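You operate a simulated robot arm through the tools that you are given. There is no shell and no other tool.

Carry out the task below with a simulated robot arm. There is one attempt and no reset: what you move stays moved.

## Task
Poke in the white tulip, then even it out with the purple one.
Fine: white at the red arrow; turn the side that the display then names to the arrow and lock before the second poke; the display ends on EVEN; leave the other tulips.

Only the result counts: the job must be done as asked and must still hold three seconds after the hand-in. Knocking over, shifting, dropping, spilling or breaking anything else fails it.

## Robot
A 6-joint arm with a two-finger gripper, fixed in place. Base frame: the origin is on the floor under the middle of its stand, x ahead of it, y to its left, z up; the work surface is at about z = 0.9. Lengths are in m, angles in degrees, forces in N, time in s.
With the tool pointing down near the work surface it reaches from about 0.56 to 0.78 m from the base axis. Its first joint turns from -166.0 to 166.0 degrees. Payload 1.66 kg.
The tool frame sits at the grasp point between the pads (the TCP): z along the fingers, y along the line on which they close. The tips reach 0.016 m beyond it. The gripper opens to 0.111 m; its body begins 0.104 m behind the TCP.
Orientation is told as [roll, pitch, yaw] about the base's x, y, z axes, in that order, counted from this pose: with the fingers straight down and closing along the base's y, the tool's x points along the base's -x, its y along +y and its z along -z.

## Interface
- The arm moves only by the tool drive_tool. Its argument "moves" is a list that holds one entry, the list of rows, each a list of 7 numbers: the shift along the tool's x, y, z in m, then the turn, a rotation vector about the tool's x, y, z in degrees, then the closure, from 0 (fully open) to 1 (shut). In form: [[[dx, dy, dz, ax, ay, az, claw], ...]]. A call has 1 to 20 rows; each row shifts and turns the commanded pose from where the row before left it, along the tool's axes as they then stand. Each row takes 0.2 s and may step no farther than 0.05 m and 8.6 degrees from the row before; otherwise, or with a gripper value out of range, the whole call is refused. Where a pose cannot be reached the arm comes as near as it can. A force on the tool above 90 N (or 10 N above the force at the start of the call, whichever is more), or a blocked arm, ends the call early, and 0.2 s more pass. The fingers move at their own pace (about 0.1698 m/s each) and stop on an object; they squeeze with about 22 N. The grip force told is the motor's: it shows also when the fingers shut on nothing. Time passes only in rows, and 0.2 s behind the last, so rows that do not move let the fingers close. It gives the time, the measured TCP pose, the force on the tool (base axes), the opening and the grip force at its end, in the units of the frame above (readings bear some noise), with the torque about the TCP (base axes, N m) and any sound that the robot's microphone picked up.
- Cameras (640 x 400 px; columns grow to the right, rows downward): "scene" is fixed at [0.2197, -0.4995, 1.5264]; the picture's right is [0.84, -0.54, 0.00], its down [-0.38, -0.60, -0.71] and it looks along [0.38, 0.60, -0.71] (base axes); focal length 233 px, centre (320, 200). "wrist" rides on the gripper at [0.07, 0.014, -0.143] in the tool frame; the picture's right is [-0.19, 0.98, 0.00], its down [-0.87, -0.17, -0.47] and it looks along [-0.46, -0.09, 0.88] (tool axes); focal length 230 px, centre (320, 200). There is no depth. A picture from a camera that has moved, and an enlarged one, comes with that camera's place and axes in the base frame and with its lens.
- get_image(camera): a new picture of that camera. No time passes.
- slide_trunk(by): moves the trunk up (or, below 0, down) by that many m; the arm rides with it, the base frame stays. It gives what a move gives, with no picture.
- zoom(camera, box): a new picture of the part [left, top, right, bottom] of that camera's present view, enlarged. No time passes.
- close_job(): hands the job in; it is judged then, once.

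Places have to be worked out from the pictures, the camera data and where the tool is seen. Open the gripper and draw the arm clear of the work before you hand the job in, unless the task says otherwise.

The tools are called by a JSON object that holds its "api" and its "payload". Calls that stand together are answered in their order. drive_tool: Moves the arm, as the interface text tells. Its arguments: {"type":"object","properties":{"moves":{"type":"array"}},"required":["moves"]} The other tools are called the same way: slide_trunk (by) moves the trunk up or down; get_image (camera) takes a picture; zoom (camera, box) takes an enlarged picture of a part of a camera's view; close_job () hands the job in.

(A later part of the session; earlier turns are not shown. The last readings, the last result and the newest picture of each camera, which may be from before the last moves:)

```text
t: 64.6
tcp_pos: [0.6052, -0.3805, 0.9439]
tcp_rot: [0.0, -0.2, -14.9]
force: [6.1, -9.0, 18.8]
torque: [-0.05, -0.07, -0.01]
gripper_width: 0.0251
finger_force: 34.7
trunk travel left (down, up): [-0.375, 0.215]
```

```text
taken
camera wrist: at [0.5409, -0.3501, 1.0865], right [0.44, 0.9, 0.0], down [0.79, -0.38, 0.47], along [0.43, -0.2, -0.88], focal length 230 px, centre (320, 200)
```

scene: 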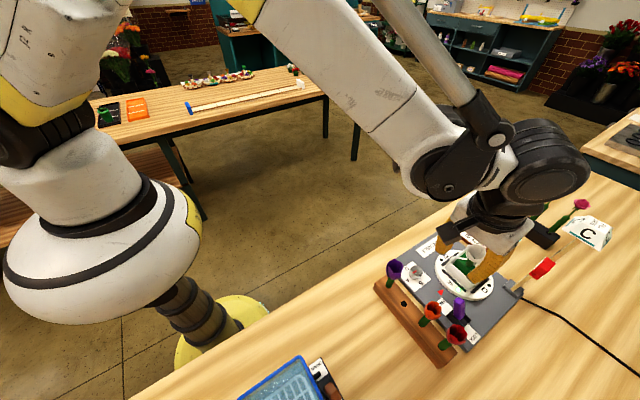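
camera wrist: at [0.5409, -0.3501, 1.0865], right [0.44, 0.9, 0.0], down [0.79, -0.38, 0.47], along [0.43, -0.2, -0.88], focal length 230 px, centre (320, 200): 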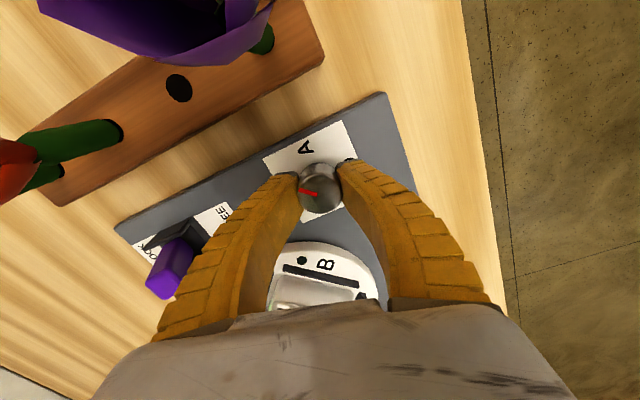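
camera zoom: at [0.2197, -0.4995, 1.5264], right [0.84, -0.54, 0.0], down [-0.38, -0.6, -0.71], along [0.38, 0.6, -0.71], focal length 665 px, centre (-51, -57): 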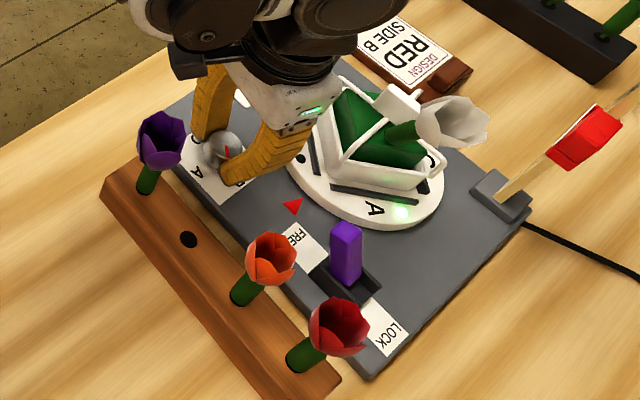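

Half-way to B: knob and disc turn together 1:1 and everything is clear. I'll continue another 45°.

{"api": "drive_tool", "payload": {"moves": [[[0, 0, 0, 0, 0, -7.5, 1], [0, 0, 0, 0, 0, -7.5, 1], [0, 0, 0, 0, 0, -7.5, 1], [0, 0, 0, 0, 0, -7.5, 1], [0, 0, 0, 0, 0, -7.5, 1], [0, 0, 0, 0, 0, -7.5, 1]]]}}

{"api": "zoom", "payload": {"camera": "scene", "box": [370, 220, 530, 360]}}

{"api": "get_image", "payload": {"camera": "wrist"}}

```text
t: 66.0
tcp_pos: [0.6052, -0.3799, 0.9422]
tcp_rot: [0.0, -0.1, 30.3]
force: [20.3, -7.1, 20.7]
torque: [0.0, -0.17, -0.03]
gripper_width: 0.0253
finger_force: 34.2
trunk travel left (down, up): [-0.375, 0.215]
```

```text
2.86 times, centred on (450, 290) of scene
camera zoom: at [0.2197, -0.4995, 1.5264], right [0.84, -0.54, 0.0], down [-0.38, -0.6, -0.71], along [0.38, 0.6, -0.71], focal length 665 px, centre (-51, -57)
```

zoom: 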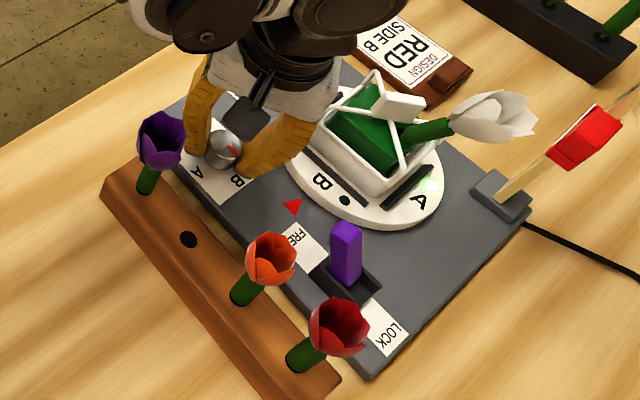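

```text
taken
camera wrist: at [0.5377, -0.4044, 1.0858], right [-0.33, 0.94, 0.0], down [0.83, 0.29, 0.47], along [0.45, 0.16, -0.88], focal length 230 px, centre (320, 200)
```

wrist: 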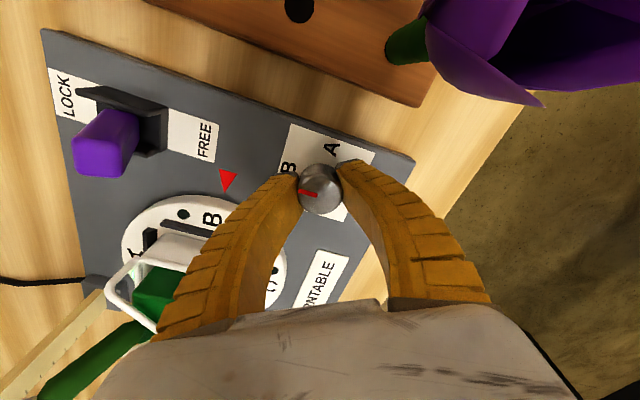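

B is now at the arrow (90° done), and the white bloom is well clear of the gauge. I'll release, lift clear of the knob, rotate the wrist back 90° and check before re-gripping.

{"api": "drive_tool", "payload": {"moves": [[[0, 0, 0, 0, 0, 0, 0.75], [0, 0, 0, 0, 0, 0, 0.6], [0, 0, -0.02, 0, 0, 0, 0.58], [0, 0, -0.04, 0, 0, 0, 0.58], [0, 0, 0, 0, 0, 8.2, 0.58], [0, 0, 0, 0, 0, 8.2, 0.58], [0, 0, 0, 0, 0, 8.2, 0.58], [0, 0, 0, 0, 0, 8.2, 0.58], [0, 0, 0, 0, 0, 8.2, 0.58], [0, 0, 0, 0, 0, 8.2, 0.58], [0, 0, 0, 0, 0, 8.2, 0.58], [0, 0, 0, 0, 0, 8.2, 0.58], [0, 0, 0, 0, 0, 8.2, 0.58], [0, 0, 0, 0, 0, 8.2, 0.58], [0, 0, 0, 0, 0, 8.0, 0.58]]]}}

{"api": "get_image", "payload": {"camera": "wrist"}}

{"api": "zoom", "payload": {"camera": "scene", "box": [370, 220, 530, 360]}}

```text
t: 69.2
tcp_pos: [0.6052, -0.3819, 1.0021]
tcp_rot: [0.2, 0.0, -60.1]
force: [-1.0, 0.2, 0.4]
torque: [0.0, 0.03, -0.01]
gripper_width: 0.0492
finger_force: 1.9
trunk travel left (down, up): [-0.375, 0.215]
```

```text
taken
camera wrist: at [0.5815, -0.3141, 1.1463], right [0.95, 0.32, 0.0], down [0.29, -0.83, 0.47], along [0.15, -0.44, -0.88], focal length 230 px, centre (320, 200)
```

wrist: 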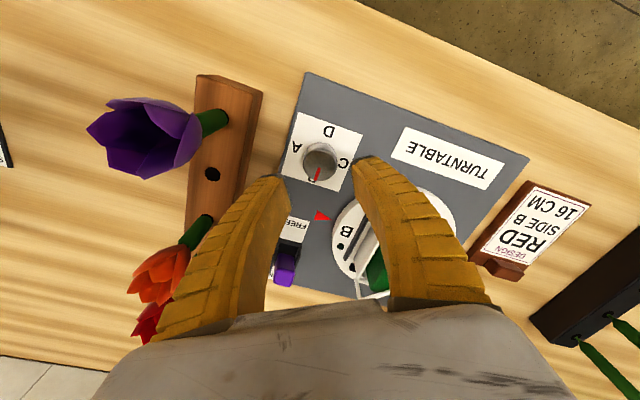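

```text
2.86 times, centred on (450, 290) of scene
camera zoom: at [0.2197, -0.4995, 1.5264], right [0.84, -0.54, 0.0], down [-0.38, -0.6, -0.71], along [0.38, 0.6, -0.71], focal length 665 px, centre (-51, -57)
```

zoom: 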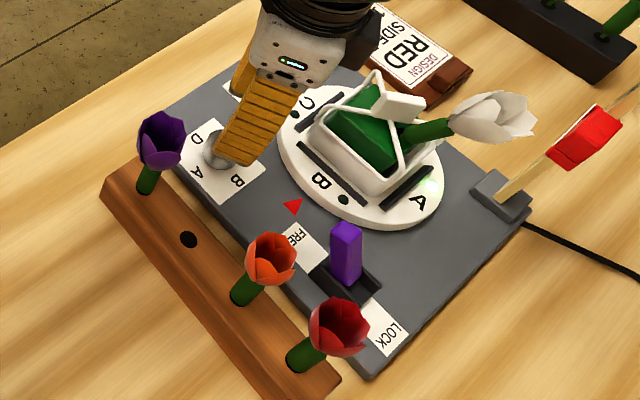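

Knob pointer and disc both stand at B. I'll re-grip the knob and turn on, pausing as the white bloom passes the gauge.

{"api": "drive_tool", "payload": {"moves": [[[0.002, 0, 0.02, 0, 0, 0, 0.58], [0, 0, 0.02, 0, 0, 0, 0.58], [0, 0, 0.018, 0, 0, 0, 0.58], [0, 0, 0, 0, 0, 0, 0.7], [0, 0, 0, 0, 0, 0, 1], [0, 0, 0, 0, 0, 0, 1], [0, 0, 0, 0, 0, -6, 1], [0, 0, 0, 0, 0, -7, 1], [0, 0, 0, 0, 0, -7, 1]]]}}

{"api": "zoom", "payload": {"camera": "scene", "box": [400, 200, 560, 340]}}

```text
t: 71.2
tcp_pos: [0.6032, -0.3776, 0.9477]
tcp_rot: [0.2, -0.1, -39.9]
force: [10.2, -8.9, 12.5]
torque: [-0.21, -0.15, 0.0]
gripper_width: 0.0266
finger_force: 34.0
trunk travel left (down, up): [-0.375, 0.215]
```

```text
2.86 times, centred on (480, 270) of scene
camera zoom: at [0.2197, -0.4995, 1.5264], right [0.84, -0.54, 0.0], down [-0.38, -0.6, -0.71], along [0.38, 0.6, -0.71], focal length 665 px, centre (-137, 0)
```

zoom: 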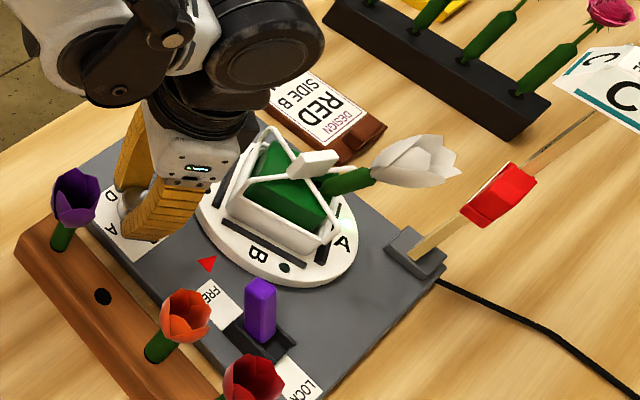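

The bloom is passing the gauge with several centimetres to spare. I'll continue turning.

{"api": "drive_tool", "payload": {"moves": [[[0, 0, 0, 0, 0, -7, 1], [0, 0, 0, 0, 0, -7, 1], [0, 0, 0, 0, 0, -7, 1]]]}}

{"api": "zoom", "payload": {"camera": "scene", "box": [400, 200, 560, 340]}}

```text
t: 72.0
tcp_pos: [0.6032, -0.3793, 0.9463]
tcp_rot: [0.2, -0.1, -18.8]
force: [5.1, -14.4, 13.1]
torque: [-0.13, -0.18, 0.0]
gripper_width: 0.0267
finger_force: 34.3
trunk travel left (down, up): [-0.375, 0.215]
```

```text
2.86 times, centred on (480, 270) of scene
camera zoom: at [0.2197, -0.4995, 1.5264], right [0.84, -0.54, 0.0], down [-0.38, -0.6, -0.71], along [0.38, 0.6, -0.71], focal length 665 px, centre (-137, 0)
```

zoom: 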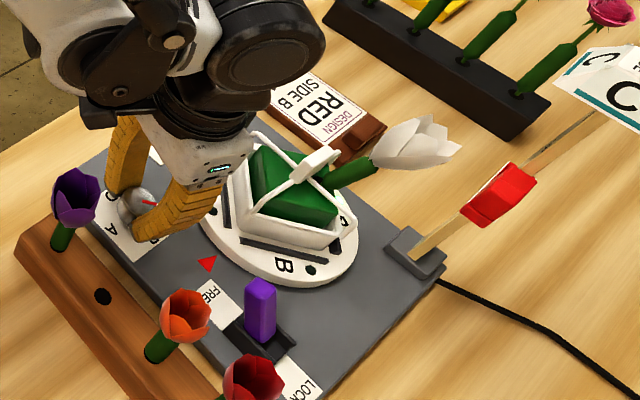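

Past the gauge safely. I'll turn the remaining ~49° so that C comes to the arrow.

{"api": "drive_tool", "payload": {"moves": [[[0, 0, 0, 0, 0, -7, 1], [0, 0, 0, 0, 0, -7, 1], [0, 0, 0, 0, 0, -7, 1], [0, 0, 0, 0, 0, -7, 1], [0, 0, 0, 0, 0, -7, 1], [0, 0, 0, 0, 0, -7, 1], [0, 0, 0, 0, 0, -7, 1]]]}}

{"api": "zoom", "payload": {"camera": "scene", "box": [390, 210, 530, 340]}}

{"api": "get_image", "payload": {"camera": "wrist"}}

```text
t: 73.6
tcp_pos: [0.6044, -0.3795, 0.9451]
tcp_rot: [0.1, -0.1, 30.1]
force: [14.4, -25.5, 13.6]
torque: [-0.18, -0.27, -0.03]
gripper_width: 0.0256
finger_force: 34.1
trunk travel left (down, up): [-0.375, 0.215]
```

```text
3.08 times, centred on (460, 275) of scene
camera zoom: at [0.2197, -0.4995, 1.5264], right [0.84, -0.54, 0.0], down [-0.38, -0.6, -0.71], along [0.38, 0.6, -0.71], focal length 716 px, centre (-111, -31)
```

zoom: 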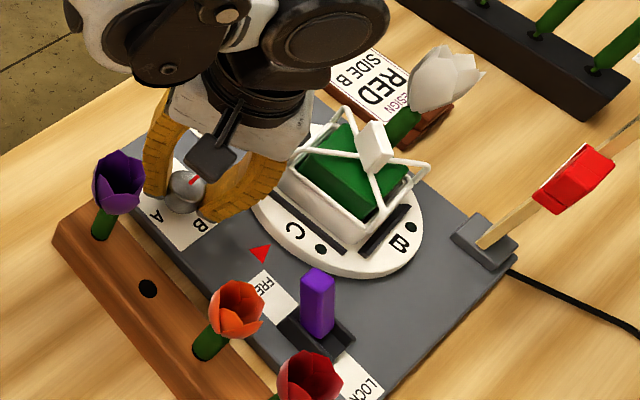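

```text
taken
camera wrist: at [0.537, -0.4047, 1.0882], right [-0.33, 0.94, 0.0], down [0.83, 0.29, 0.47], along [0.45, 0.16, -0.88], focal length 230 px, centre (320, 200)
```

wrist: 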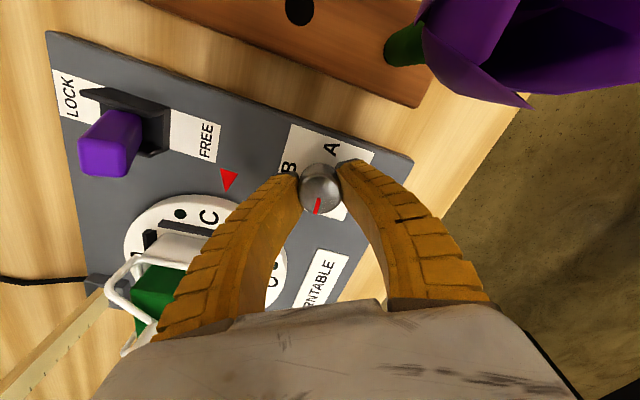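

C is at the arrow. I'll release the knob, lift clear, and check the alignment from above before locking.

{"api": "drive_tool", "payload": {"moves": [[[0, 0, 0, 0, 0, 0, 0.75], [0, 0, 0, 0, 0, 0, 0.58], [0, 0, -0.02, 0, 0, 0, 0.55], [0, 0, -0.04, 0, 0, 0, 0.55], [0, 0, -0.05, 0, 0, 0, 0.55], [0, 0, -0.05, 0, 0, 0, 0.55], [0, 0, -0.03, 0, 0, 7.5, 0.55], [0, 0, 0, 0, 0, 7.5, 0.55], [0, 0, 0, 0, 0, 7.5, 0.55], [0, 0, 0, 0, 0, 7.5, 0.55]]]}}

{"api": "get_image", "payload": {"camera": "wrist"}}

{"api": "zoom", "payload": {"camera": "wrist", "box": [210, 70, 400, 250]}}

{"api": "zoom", "payload": {"camera": "scene", "box": [390, 230, 530, 360]}}

```text
t: 75.8
tcp_pos: [0.6039, -0.3792, 1.1371]
tcp_rot: [0.1, -0.2, -0.1]
force: [0.7, -0.3, 0.4]
torque: [-0.03, 0.01, 0.02]
gripper_width: 0.0521
finger_force: 2.1
trunk travel left (down, up): [-0.375, 0.215]
```

```text
taken
camera wrist: at [0.5335, -0.3668, 1.2799], right [0.19, 0.98, 0.0], down [0.86, -0.17, 0.47], along [0.46, -0.09, -0.88], focal length 230 px, centre (320, 200)
```

wrist: 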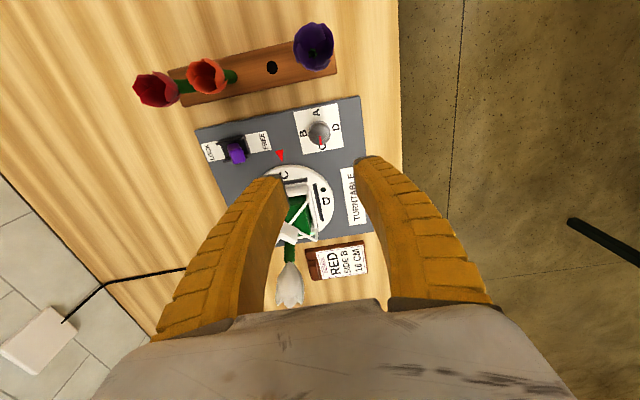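

```text
2.22 times, centred on (305, 160) of wrist
camera zoom: at [0.5335, -0.3668, 1.2799], right [0.19, 0.98, 0.0], down [0.86, -0.17, 0.47], along [0.46, -0.09, -0.88], focal length 511 px, centre (353, 289)
```

zoom: 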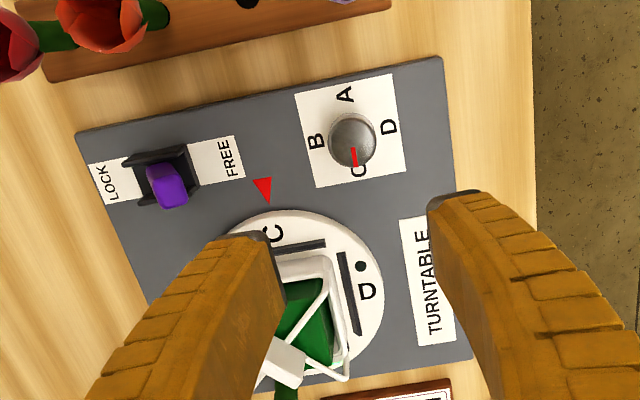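

```text
3.08 times, centred on (460, 295) of scene
camera zoom: at [0.2197, -0.4995, 1.5264], right [0.84, -0.54, 0.0], down [-0.38, -0.6, -0.71], along [0.38, 0.6, -0.71], focal length 716 px, centre (-111, -92)
```

zoom: 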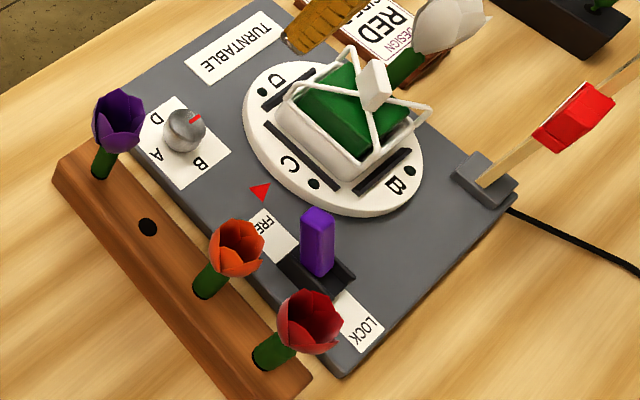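

C and its side are squarely at the arrow and the knob pointer reads C. Now I'll lock: move the fingers (5 cm apart) around the lever and push it toward LOCK (−y).

{"api": "drive_tool", "payload": {"moves": [[[0, -0.038, 0, 0, -5, 0, 0.55], [0, -0.038, 0, 0, -5, 0, 0.55], [0, -0.038, 0, 0, 0, 0, 0.55], [0.0075, 0, 0.04, 0, 0, 0, 0.55], [0.0075, 0, 0.04, 0, 0, 0, 0.55], [0.0075, 0, 0.04, 0, 0, 0, 0.55]]]}}

{"api": "zoom", "payload": {"camera": "wrist", "box": [230, 80, 400, 250]}}

{"api": "zoom", "payload": {"camera": "scene", "box": [550, 190, 640, 260]}}

```text
t: 77.2
tcp_pos: [0.6019, -0.4956, 1.0136]
tcp_rot: [0.0, -10.2, 0.0]
force: [-0.8, -0.2, -0.2]
torque: [-0.01, -0.02, 0.0]
gripper_width: 0.0522
finger_force: 1.9
trunk travel left (down, up): [-0.375, 0.215]
```

```text
2.35 times, centred on (315, 165) of wrist
camera zoom: at [0.5082, -0.4837, 1.142], right [0.19, 0.98, 0.04], down [0.77, -0.17, 0.62], along [0.61, -0.09, -0.79], focal length 541 px, centre (332, 282)
```

zoom: 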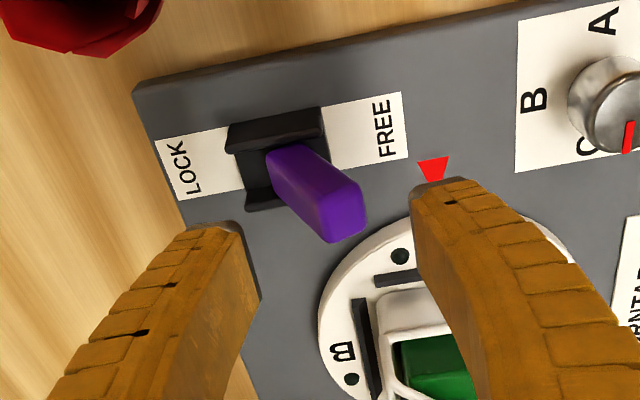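

```text
5.71 times, centred on (595, 225) of scene
camera zoom: at [0.2197, -0.4995, 1.5264], right [0.84, -0.54, 0.0], down [-0.38, -0.6, -0.71], along [0.38, 0.6, -0.71], focal length 1330 px, centre (-1251, 57)
```

zoom: 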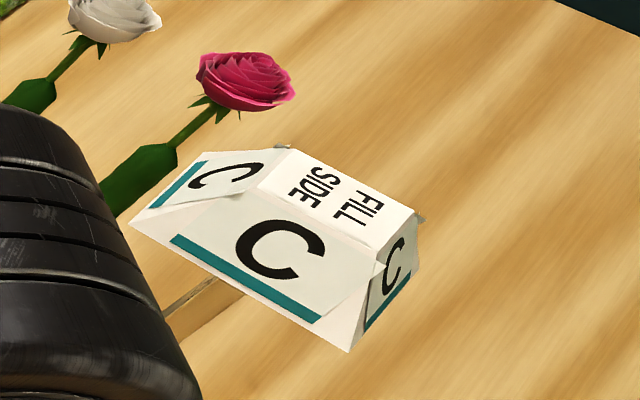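

The lever is between the fingers and the display still asks for C. I'll lower and push toward LOCK.

{"api": "drive_tool", "payload": {"moves": [[[0.0033, 0, 0.019, 0, 0, 0, 0.55], [0.0033, 0, 0.019, 0, 0, 0, 0.55], [0, -0.012, 0, 0, 0, 0, 0.55], [0, -0.012, 0, 0, 0, 0, 0.55], [0, -0.012, 0, 0, 0, 0, 0.55]]]}}

{"api": "zoom", "payload": {"camera": "wrist", "box": [230, 80, 400, 250]}}

```text
t: 78.4
tcp_pos: [0.6022, -0.5304, 0.974]
tcp_rot: [0.1, -10.0, 0.0]
force: [0.4, 0.9, -0.2]
torque: [0.01, 0.0, -0.02]
gripper_width: 0.052
finger_force: 1.6
trunk travel left (down, up): [-0.375, 0.215]
```

```text
2.35 times, centred on (315, 165) of wrist
camera zoom: at [0.5081, -0.518, 1.1026], right [0.19, 0.98, 0.04], down [0.77, -0.17, 0.62], along [0.61, -0.09, -0.79], focal length 541 px, centre (332, 282)
```

zoom: 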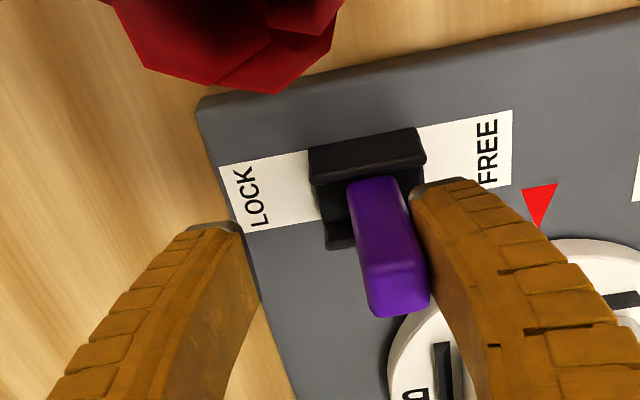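

The lever is moving with the finger, near upright. I'll continue in small steps to its LOCK stop.

{"api": "drive_tool", "payload": {"moves": [[[0, -0.006, 0, 0, 0, 0, 0.55], [0, -0.006, 0, 0, 0, 0, 0.55], [0, -0.004, 0, 0, 0, 0, 0.55]]]}}

{"api": "zoom", "payload": {"camera": "wrist", "box": [230, 80, 400, 250]}}

```text
t: 79.2
tcp_pos: [0.6003, -0.5434, 0.9768]
tcp_rot: [0.1, -10.2, 0.0]
force: [-0.5, 0.1, 0.1]
torque: [0.01, 0.04, -0.02]
gripper_width: 0.0523
finger_force: 1.4
out of reach, approached as far as the arm can: row 3
trunk travel left (down, up): [-0.375, 0.215]
```

```text
2.35 times, centred on (315, 165) of wrist
camera zoom: at [0.5067, -0.5304, 1.1045], right [0.19, 0.98, 0.03], down [0.77, -0.17, 0.62], along [0.61, -0.09, -0.79], focal length 541 px, centre (332, 282)
```

zoom: 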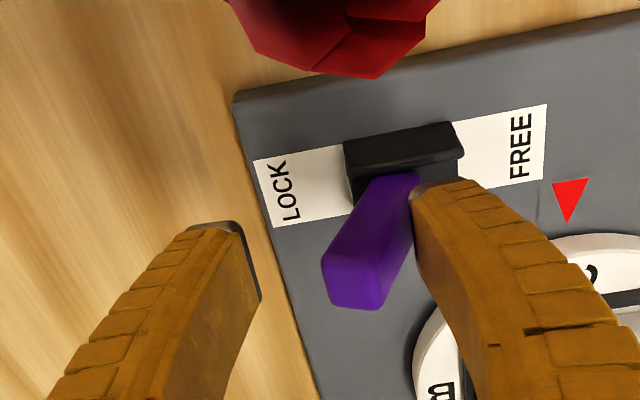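

The lever has snapped over to LOCK (tip back at y≈−0.538, as it started). I'll lift off, level the tool and move above the purple tulip.

{"api": "drive_tool", "payload": {"moves": [[[0, 0.003, -0.04, 0, 0, 0, 0.55], [0, 0, -0.05, 0, 0, 0, 0.55], [0, 0, -0.05, 0, 0, 0, 0.55], [0.01, 0.03, -0.03, 0, 5, 0, 0.55], [0.01, 0.04, 0, 0, 5, 0, 0.55], [0.01, 0.045, 0, 0, 0, 0, 0.52], [0.01, 0.045, 0, 0, 0, 0, 0.5], [0, 0.015, 0, 0, 0, 0, 0.5]]]}}

{"api": "get_image", "payload": {"camera": "wrist"}}

{"api": "zoom", "payload": {"camera": "scene", "box": [380, 230, 530, 360]}}

```text
t: 81.0
tcp_pos: [0.5333, -0.3642, 1.1404]
tcp_rot: [0.0, -0.2, -0.1]
force: [0.3, 0.5, -0.6]
torque: [-0.01, -0.01, 0.0]
gripper_width: 0.0577
finger_force: 1.7
trunk travel left (down, up): [-0.375, 0.215]
```

```text
taken
camera wrist: at [0.4625, -0.352, 1.2832], right [0.19, 0.98, 0.0], down [0.86, -0.17, 0.47], along [0.46, -0.09, -0.88], focal length 230 px, centre (320, 200)
```

wrist: 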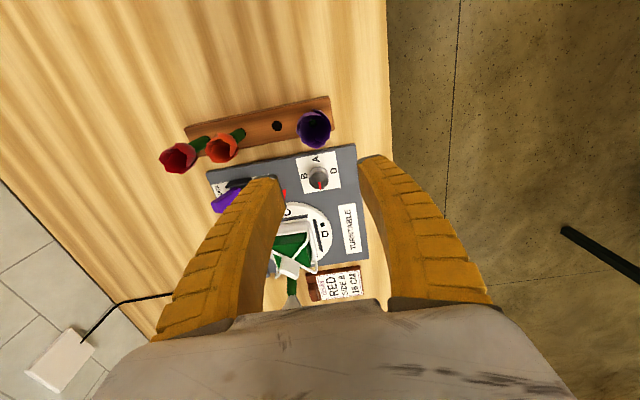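

```text
3.08 times, centred on (455, 295) of scene
camera zoom: at [0.2197, -0.4995, 1.5264], right [0.84, -0.54, 0.0], down [-0.38, -0.6, -0.71], along [0.38, 0.6, -0.71], focal length 716 px, centre (-95, -92)
```

zoom: 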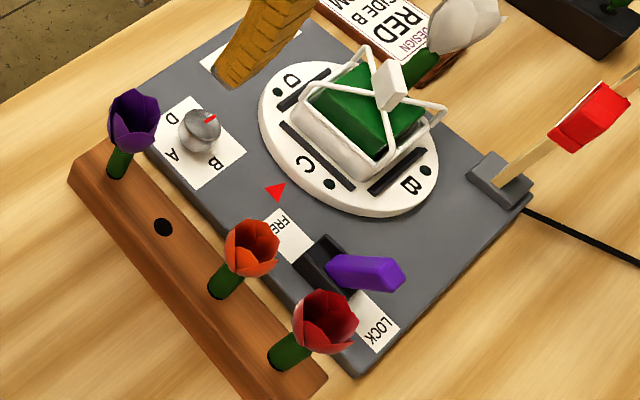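

Lever is at LOCK exactly as at the start, C faces the arrow. I'll zoom to fix the purple tulip's centre.

{"api": "zoom", "payload": {"camera": "wrist", "box": [270, 80, 360, 170]}}

```text
4.44 times, centred on (315, 125) of wrist
camera zoom: at [0.4625, -0.352, 1.2832], right [0.19, 0.98, 0.0], down [0.86, -0.17, 0.47], along [0.46, -0.09, -0.88], focal length 1022 px, centre (342, 533)
```

zoom: 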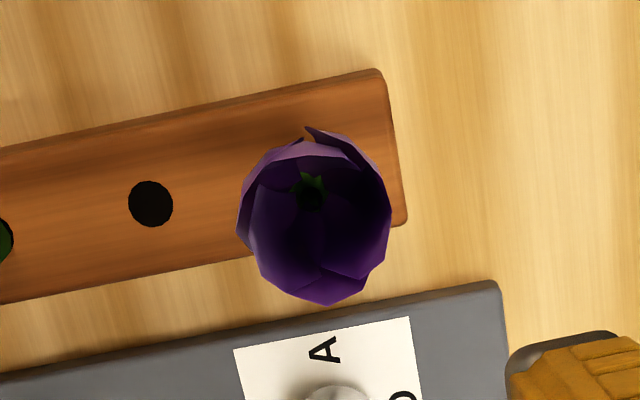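

Purple's axis is at about (0.510, −0.369). I'll centre over it and descend to just above the bloom to check straddling.

{"api": "drive_tool", "payload": {"moves": [[[0.0115, -0.0024, 0, 0, 0, 0, 0.48], [0.0115, -0.0024, 0.01, 0, 0, 0, 0.48], [0, 0, 0.035, 0, 0, 0, 0.48], [0, 0, 0.03, 0, 0, 0, 0.48]]]}}

{"api": "get_image", "payload": {"camera": "wrist"}}

{"api": "zoom", "payload": {"camera": "scene", "box": [360, 220, 480, 340]}}

```text
t: 82.0
tcp_pos: [0.5101, -0.3682, 1.0669]
tcp_rot: [0.1, -0.1, 0.0]
force: [-0.2, -0.3, 0.4]
torque: [0.03, -0.01, 0.01]
gripper_width: 0.0598
finger_force: 1.7
trunk travel left (down, up): [-0.375, 0.215]
```

```text
taken
camera wrist: at [0.4399, -0.356, 1.2091], right [0.19, 0.98, 0.0], down [0.86, -0.17, 0.47], along [0.46, -0.09, -0.88], focal length 230 px, centre (320, 200)
```

wrist: 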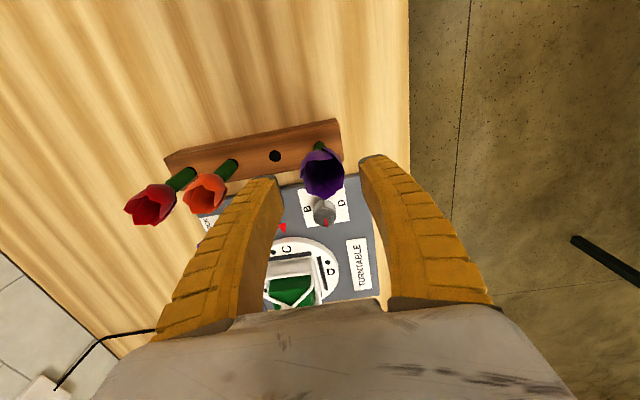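

```text
3.33 times, centred on (420, 280) of scene
camera zoom: at [0.2197, -0.4995, 1.5264], right [0.84, -0.54, 0.0], down [-0.38, -0.6, -0.71], along [0.38, 0.6, -0.71], focal length 776 px, centre (-13, -67)
```

zoom: 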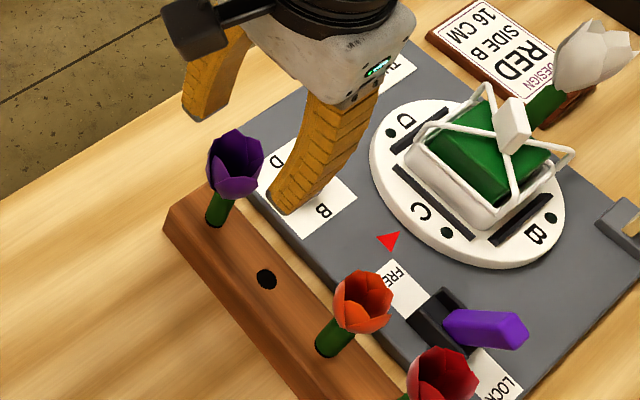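

Purple is centred between the fingers. I'll narrow slightly to 5.2 cm (keeping away from orange) and descend so the fingertips reach the stem below the bloom (TCP z≈0.972).

{"api": "drive_tool", "payload": {"moves": [[[0, 0, 0.02, 0, 0, 0, 0.53], [0, 0, 0.02, 0, 0, 0, 0.53], [0, 0, 0.02, 0, 0, 0, 0.53], [0, 0, 0.02, 0, 0, 0, 0.53], [0, 0, 0.014, 0, 0, 0, 0.53]]]}}

{"api": "get_image", "payload": {"camera": "wrist"}}

{"api": "zoom", "payload": {"camera": "scene", "box": [360, 220, 480, 340]}}

```text
t: 83.2
tcp_pos: [0.5087, -0.369, 0.9712]
tcp_rot: [0.1, -0.1, 0.0]
force: [-0.7, 0.2, 0.3]
torque: [0.02, 0.03, -0.01]
gripper_width: 0.0545
finger_force: 2.0
trunk travel left (down, up): [-0.375, 0.215]
```

```text
taken
camera wrist: at [0.4394, -0.3577, 1.1142], right [0.19, 0.98, 0.0], down [0.86, -0.17, 0.47], along [0.46, -0.09, -0.88], focal length 230 px, centre (320, 200)
```

wrist: 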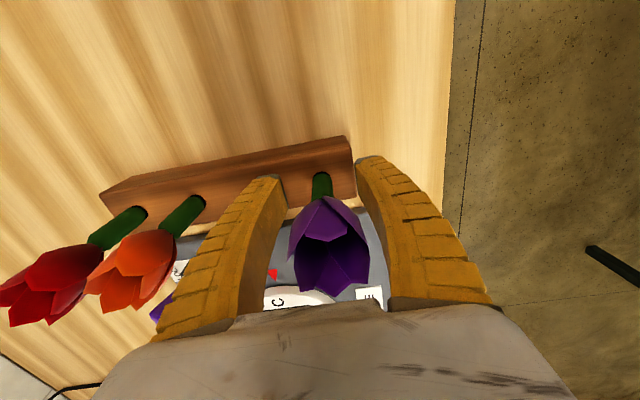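

```text
3.33 times, centred on (420, 280) of scene
camera zoom: at [0.2197, -0.4995, 1.5264], right [0.84, -0.54, 0.0], down [-0.38, -0.6, -0.71], along [0.38, 0.6, -0.71], focal length 776 px, centre (-13, -67)
```

zoom: 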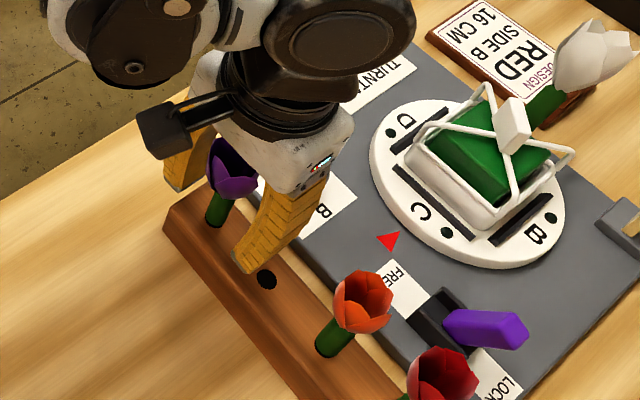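

Fingertips are at the stem with the bloom inside the bowed fingers. Closing on the stem.

{"api": "drive_tool", "payload": {"moves": [[[0.0, 0, 0, 0, 0, 0, 0.7], [0, 0, 0, 0, 0, 0, 0.82], [0, 0, 0, 0, 0, 0, 1], [0, 0, 0, 0, 0, 0, 1]]]}}

{"api": "get_image", "payload": {"camera": "wrist"}}

```text
t: 84.2
tcp_pos: [0.5099, -0.3692, 0.9724]
tcp_rot: [0.1, -0.1, 0.0]
force: [0.4, 0.4, -0.2]
torque: [-0.01, -0.01, 0.0]
gripper_width: 0.0089
finger_force: 21.9
trunk travel left (down, up): [-0.375, 0.215]
```

```text
taken
camera wrist: at [0.4393, -0.3575, 1.1146], right [0.19, 0.98, 0.0], down [0.86, -0.17, 0.47], along [0.47, -0.09, -0.88], focal length 230 px, centre (320, 200)
```

wrist: 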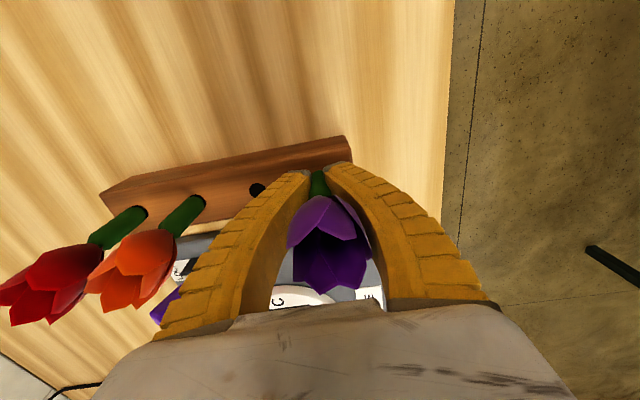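

Gripped on the stem. I'll lift it straight out of the rack.

{"api": "drive_tool", "payload": {"moves": [[[0, 0, -0.012, 0, 0, 0, 1], [0, 0, -0.015, 0, 0, 0, 1], [0, 0, -0.025, 0, 0, 0, 1], [0, 0, -0.035, 0, 0, 0, 1], [0, 0, -0.035, 0, 0, 0, 1]]]}}

{"api": "get_image", "payload": {"camera": "wrist"}}

{"api": "zoom", "payload": {"camera": "scene", "box": [360, 200, 480, 340]}}

```text
t: 85.4
tcp_pos: [0.5074, -0.3704, 1.0959]
tcp_rot: [0.2, -0.1, 0.0]
force: [-0.3, 0.4, 0.1]
torque: [0.03, 0.0, 0.02]
gripper_width: 0.0088
finger_force: 21.8
trunk travel left (down, up): [-0.375, 0.215]
```

```text
taken
camera wrist: at [0.4376, -0.3579, 1.2381], right [0.19, 0.98, 0.0], down [0.86, -0.17, 0.47], along [0.47, -0.09, -0.88], focal length 230 px, centre (320, 200)
```

wrist: 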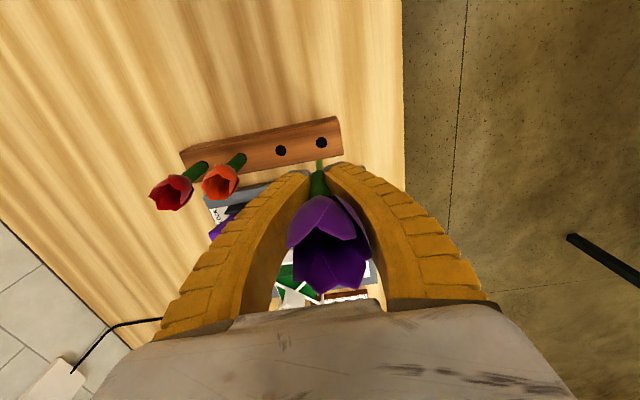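

```text
2.86 times, centred on (420, 270) of scene
camera zoom: at [0.2197, -0.4995, 1.5264], right [0.84, -0.54, 0.0], down [-0.38, -0.6, -0.71], along [0.38, 0.6, -0.71], focal length 665 px, centre (34, 0)
```

zoom: 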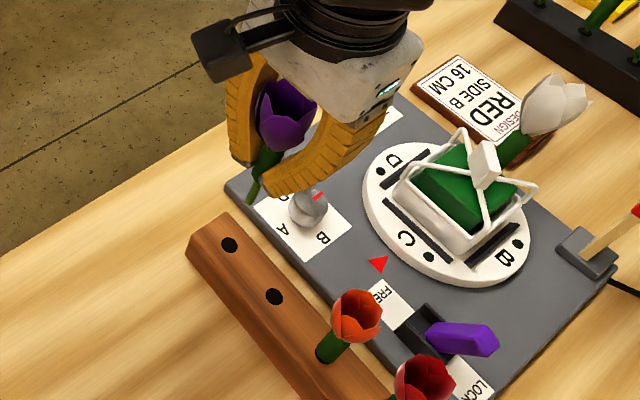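

Purple is out. I'll zoom in to see how it sits in the grip and where its tip is.

{"api": "zoom", "payload": {"camera": "wrist", "box": [270, 130, 390, 310]}}

{"api": "zoom", "payload": {"camera": "scene", "box": [430, 215, 490, 275]}}

{"api": "zoom", "payload": {"camera": "scene", "box": [430, 240, 490, 290]}}

```text
2.22 times, centred on (330, 220) of wrist
camera zoom: at [0.4376, -0.3579, 1.2381], right [0.19, 0.98, 0.0], down [0.86, -0.17, 0.47], along [0.47, -0.09, -0.88], focal length 511 px, centre (298, 156)
```

zoom: 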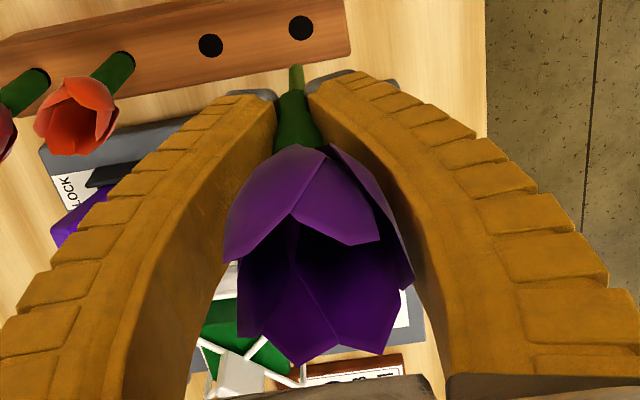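

```text
6.67 times, centred on (460, 245) of scene
camera zoom: at [0.2197, -0.4995, 1.5264], right [0.84, -0.54, 0.0], down [-0.38, -0.6, -0.71], along [0.38, 0.6, -0.71], focal length 1552 px, centre (-613, -100)
```

zoom: 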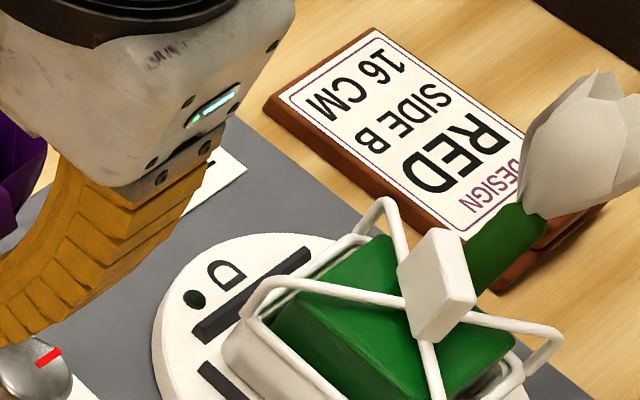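

```text
8.00 times, centred on (460, 265) of scene
camera zoom: at [0.2197, -0.4995, 1.5264], right [0.84, -0.54, 0.0], down [-0.38, -0.6, -0.71], along [0.38, 0.6, -0.71], focal length 1862 px, centre (-800, -320)
```

zoom: 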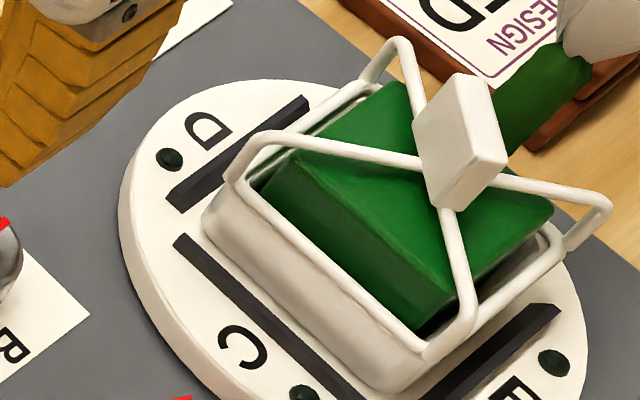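

I need a better look at the held stem from the scene camera.

{"api": "zoom", "payload": {"camera": "scene", "box": [430, 220, 480, 275]}}

{"api": "zoom", "payload": {"camera": "scene", "box": [430, 215, 470, 255]}}

{"api": "zoom", "payload": {"camera": "scene", "box": [425, 225, 465, 285]}}

{"api": "zoom", "payload": {"camera": "scene", "box": [425, 220, 485, 280]}}

```text
7.27 times, centred on (455, 248) of scene
camera zoom: at [0.2197, -0.4995, 1.5264], right [0.84, -0.54, 0.0], down [-0.38, -0.6, -0.71], along [0.38, 0.6, -0.71], focal length 1692 px, centre (-662, -146)
```

zoom: 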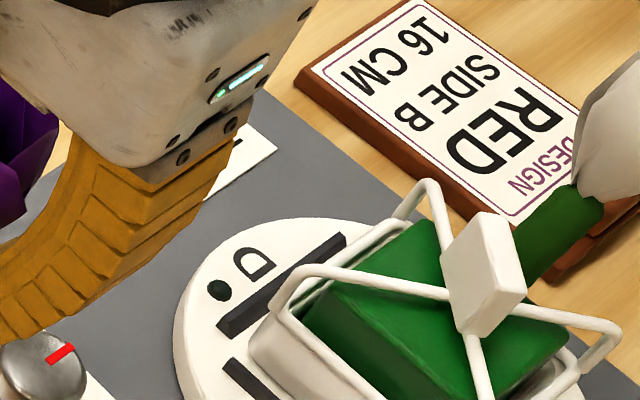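

```text
10.00 times, centred on (450, 235) of scene
camera zoom: at [0.2197, -0.4995, 1.5264], right [0.84, -0.54, 0.0], down [-0.38, -0.6, -0.71], along [0.38, 0.6, -0.71], focal length 2327 px, centre (-980, -150)
```

zoom: 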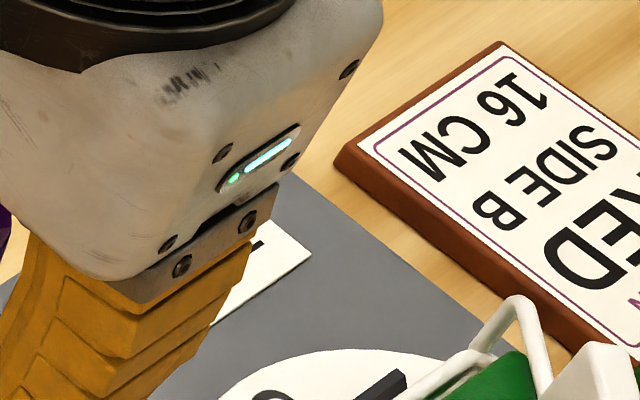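

```text
6.67 times, centred on (445, 255) of scene
camera zoom: at [0.2197, -0.4995, 1.5264], right [0.84, -0.54, 0.0], down [-0.38, -0.6, -0.71], along [0.38, 0.6, -0.71], focal length 1552 px, centre (-513, -167)
```

zoom: 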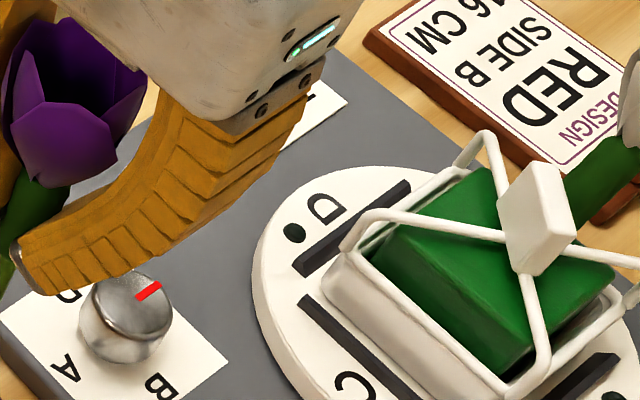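

```text
6.67 times, centred on (455, 250) of scene
camera zoom: at [0.2197, -0.4995, 1.5264], right [0.84, -0.54, 0.0], down [-0.38, -0.6, -0.71], along [0.38, 0.6, -0.71], focal length 1552 px, centre (-580, -133)
```

zoom: 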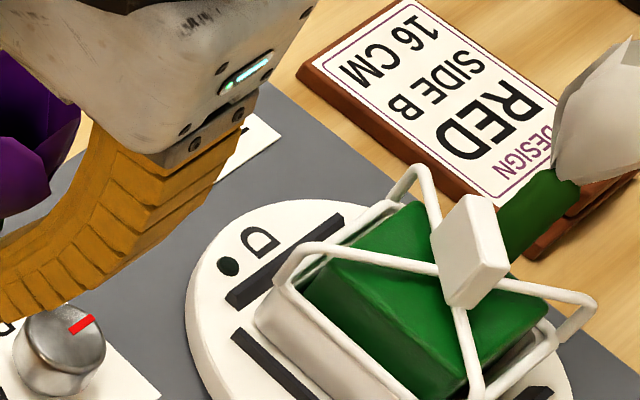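

I'll aim the zoom at the right spot.

{"api": "zoom", "payload": {"camera": "scene", "box": [375, 225, 425, 285]}}

```text
6.67 times, centred on (400, 255) of scene
camera zoom: at [0.2197, -0.4995, 1.5264], right [0.84, -0.54, 0.0], down [-0.38, -0.6, -0.71], along [0.38, 0.6, -0.71], focal length 1552 px, centre (-213, -167)
```

zoom: 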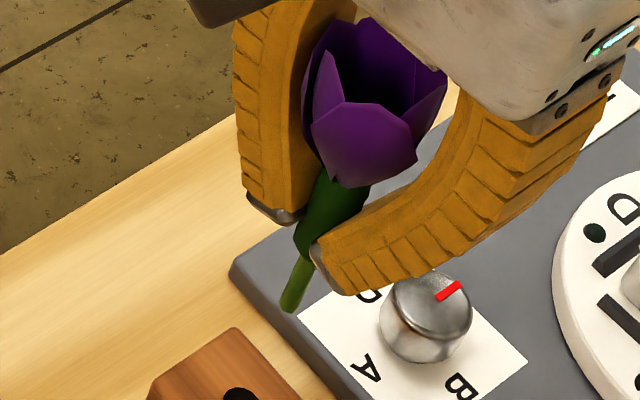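

The purple hangs straight: tip ≈0.071 m beyond the TCP, shoulder ≈0.03 m. I'll carry it over to the arrow side with ~22° tilt, offset 7 mm in +y so its pick doesn't run into the white one inside the foam.

{"api": "drive_tool", "payload": {"moves": [[[0, 0, -0.025, 0, 0, 0, 1], [-0.035, -0.0179, 0, 0, 0, 0, 1], [-0.035, -0.0179, 0, 0, 0, 0, 1], [-0.035, -0.0179, 0, 0, 0, 0, 1], [-0.035, -0.0179, 0, 0, 0, 0, 1], [0, 0, 0, 0, -7.4, 0, 1], [0, 0, 0, 0, -7.3, 0, 1], [0, 0, 0, 0, -7.3, 0, 1]]]}}

{"api": "zoom", "payload": {"camera": "wrist", "box": [250, 70, 390, 210]}}

{"api": "zoom", "payload": {"camera": "scene", "box": [430, 210, 520, 300]}}

```text
t: 87.2
tcp_pos: [0.6481, -0.4417, 1.12]
tcp_rot: [0.1, -22.3, -0.1]
force: [-0.5, -0.2, -0.2]
torque: [0.0, -0.03, 0.03]
gripper_width: 0.0087
finger_force: 21.6
trunk travel left (down, up): [-0.375, 0.215]
```

```text
2.86 times, centred on (320, 140) of wrist
camera zoom: at [0.529, -0.4292, 1.2258], right [0.18, 0.98, 0.07], down [0.62, -0.17, 0.76], along [0.76, -0.09, -0.64], focal length 657 px, centre (320, 371)
```

zoom: 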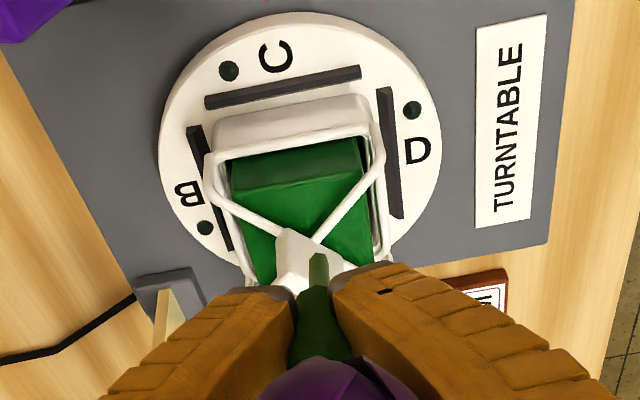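

```text
4.44 times, centred on (475, 255) of scene
camera zoom: at [0.2197, -0.4995, 1.5264], right [0.84, -0.54, 0.0], down [-0.38, -0.6, -0.71], along [0.38, 0.6, -0.71], focal length 1034 px, centre (-369, -44)
```

zoom: 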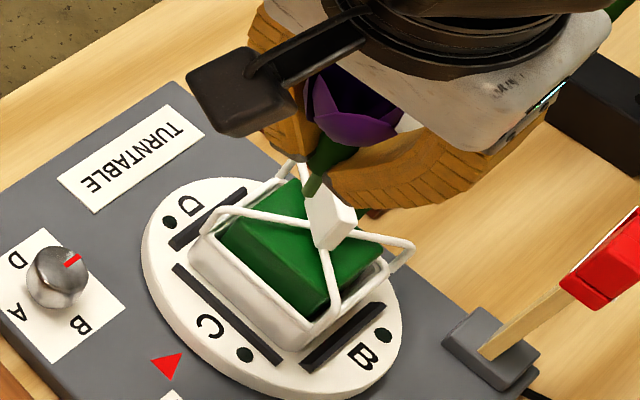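

Tip at about (0.675, −0.4435, 1.0535). I'll shift 5 mm toward the arrow and 1 mm in +y, then advance along the axis to ~2 cm short of the foam.

{"api": "drive_tool", "payload": {"moves": [[[0.005, 0.001, 0.01, 0, 0, 0, 1], [0, 0, 0.02, 0, 0, 0, 1], [0, 0, 0.02, 0, 0, 0, 1]]]}}

{"api": "zoom", "payload": {"camera": "wrist", "box": [250, 70, 390, 210]}}

{"api": "zoom", "payload": {"camera": "scene", "box": [440, 220, 510, 290]}}

```text
t: 88.0
tcp_pos: [0.6614, -0.4396, 1.0727]
tcp_rot: [0.1, -22.1, -0.2]
force: [-0.4, 1.2, -1.2]
torque: [0.02, 0.01, 0.01]
gripper_width: 0.0085
finger_force: 22.0
trunk travel left (down, up): [-0.375, 0.215]
```

```text
2.86 times, centred on (320, 140) of wrist
camera zoom: at [0.5438, -0.4272, 1.177], right [0.18, 0.98, 0.07], down [0.62, -0.17, 0.76], along [0.76, -0.09, -0.64], focal length 657 px, centre (320, 371)
```

zoom: 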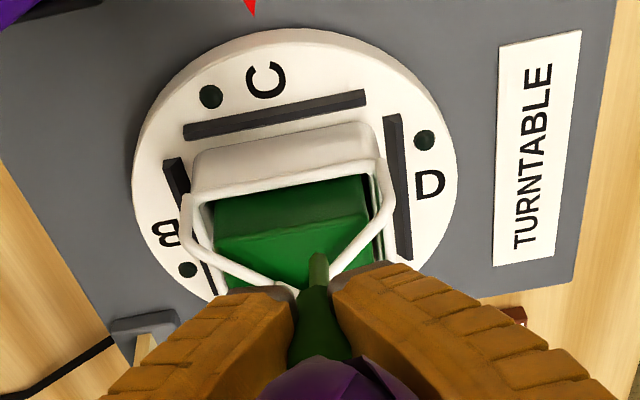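

```text
5.71 times, centred on (475, 255) of scene
camera zoom: at [0.2197, -0.4995, 1.5264], right [0.84, -0.54, 0.0], down [-0.38, -0.6, -0.71], along [0.38, 0.6, -0.71], focal length 1330 px, centre (-566, -114)
```

zoom: 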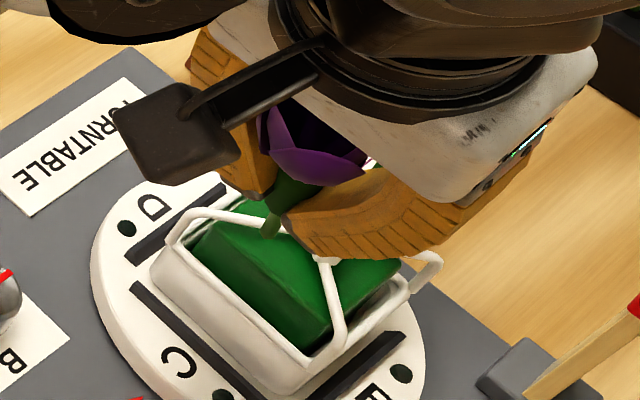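

The axis passes a few mm from the right-hand wire, so I'll shift 2 mm back toward centre and advance to the foam, then push in small steps.

{"api": "drive_tool", "payload": {"moves": [[[0, -0.002, 0.006, 0, 0, 0, 1], [0, 0, 0.006, 0, 0, 0, 1], [0, 0, 0.006, 0, 0, 0, 1], [0, 0, 0.005, 0, 0, 0, 1], [0, 0, 0.004, 0, 0, 0, 1]]]}}

{"api": "zoom", "payload": {"camera": "wrist", "box": [270, 110, 370, 200]}}

```text
t: 89.2
tcp_pos: [0.6706, -0.4398, 1.0491]
tcp_rot: [0.1, -22.2, -0.1]
force: [-4.0, 0.0, 15.6]
torque: [0.0, -0.06, 0.05]
gripper_width: 0.0086
finger_force: 21.5
trunk travel left (down, up): [-0.375, 0.215]
```

```text
4.44 times, centred on (320, 155) of wrist
camera zoom: at [0.5526, -0.4279, 1.1542], right [0.18, 0.98, 0.07], down [0.62, -0.17, 0.76], along [0.76, -0.09, -0.64], focal length 1022 px, centre (320, 400)
```

zoom: 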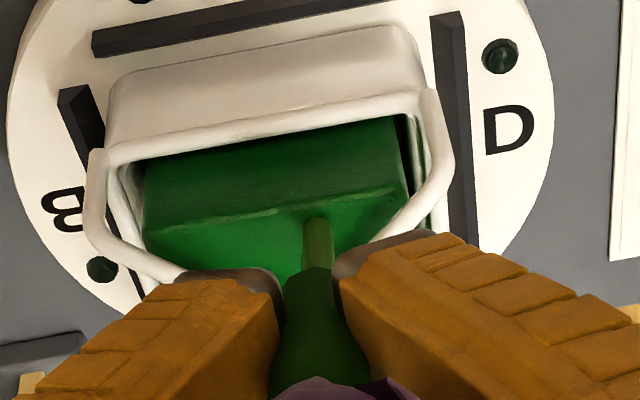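

Contact at ~16 N with no entry yet (the tip is still on the surface). I'll press 2 mm more to see if it pierces.

{"api": "drive_tool", "payload": {"moves": [[[0, 0, 0.002, 0, 0, 0, 1]]]}}

{"api": "zoom", "payload": {"camera": "wrist", "box": [270, 110, 370, 200]}}

```text
t: 89.6
tcp_pos: [0.67, -0.4402, 1.0464]
tcp_rot: [0.1, -22.2, -0.1]
force: [-4.7, -0.6, 15.4]
torque: [0.04, -0.08, 0.02]
gripper_width: 0.0098
finger_force: 21.6
trunk travel left (down, up): [-0.375, 0.215]
```

```text
4.44 times, centred on (320, 155) of wrist
camera zoom: at [0.5533, -0.428, 1.1523], right [0.18, 0.98, 0.07], down [0.62, -0.17, 0.76], along [0.76, -0.09, -0.64], focal length 1022 px, centre (320, 400)
```

zoom: 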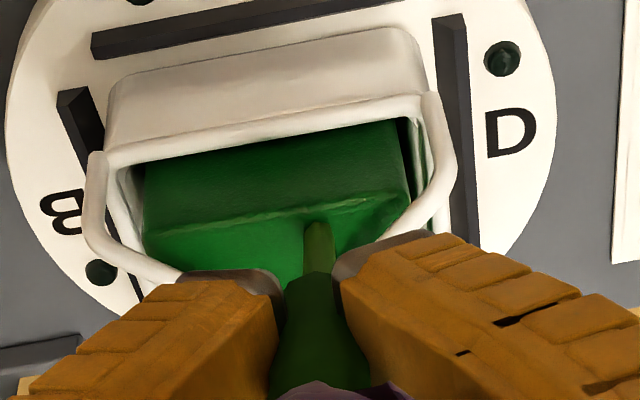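

It won't enter at this angle (16 N is the grip's slip limit), whereas 28° went in easily for the white one. I'll back off, tilt to 30° and retry with a slightly deeper entry point, 6 mm off the white pick's line.

{"api": "drive_tool", "payload": {"moves": [[[0, 0, -0.01, 0, 0, 0, 1], [0, 0, -0.02, 0, 0, 0, 1], [0.003, -0.001, 0, 0, -4, 0, 1], [0.004, -0.002, 0.003, 0, -3.8, 0, 1]]]}}

{"api": "zoom", "payload": {"camera": "wrist", "box": [260, 90, 380, 200]}}

{"api": "zoom", "payload": {"camera": "scene", "box": [440, 220, 510, 290]}}

```text
t: 90.6
tcp_pos: [0.655, -0.4466, 1.0674]
tcp_rot: [0.2, -30.0, -0.1]
force: [-1.1, -0.4, -0.8]
torque: [0.04, 0.02, 0.0]
gripper_width: 0.0097
finger_force: 21.5
trunk travel left (down, up): [-0.375, 0.215]
```

```text
3.64 times, centred on (320, 145) of wrist
camera zoom: at [0.5244, -0.4335, 1.1556], right [0.16, 0.98, 0.1], down [0.51, -0.17, 0.84], along [0.84, -0.09, -0.53], focal length 837 px, centre (320, 400)
```

zoom: 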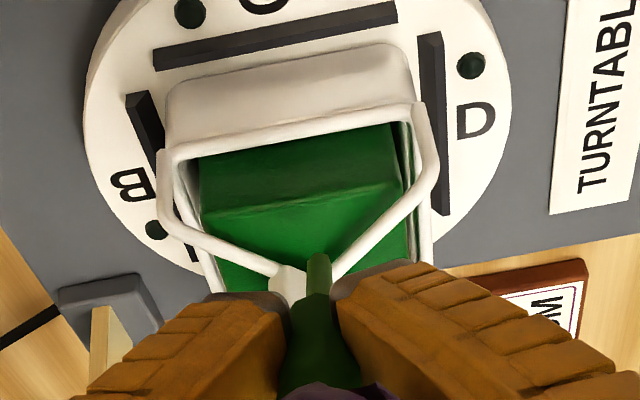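

```text
5.71 times, centred on (475, 255) of scene
camera zoom: at [0.2197, -0.4995, 1.5264], right [0.84, -0.54, 0.0], down [-0.38, -0.6, -0.71], along [0.38, 0.6, -0.71], focal length 1330 px, centre (-566, -114)
```

zoom: 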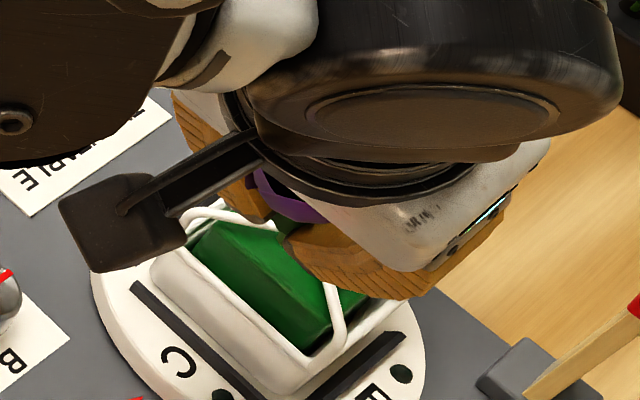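

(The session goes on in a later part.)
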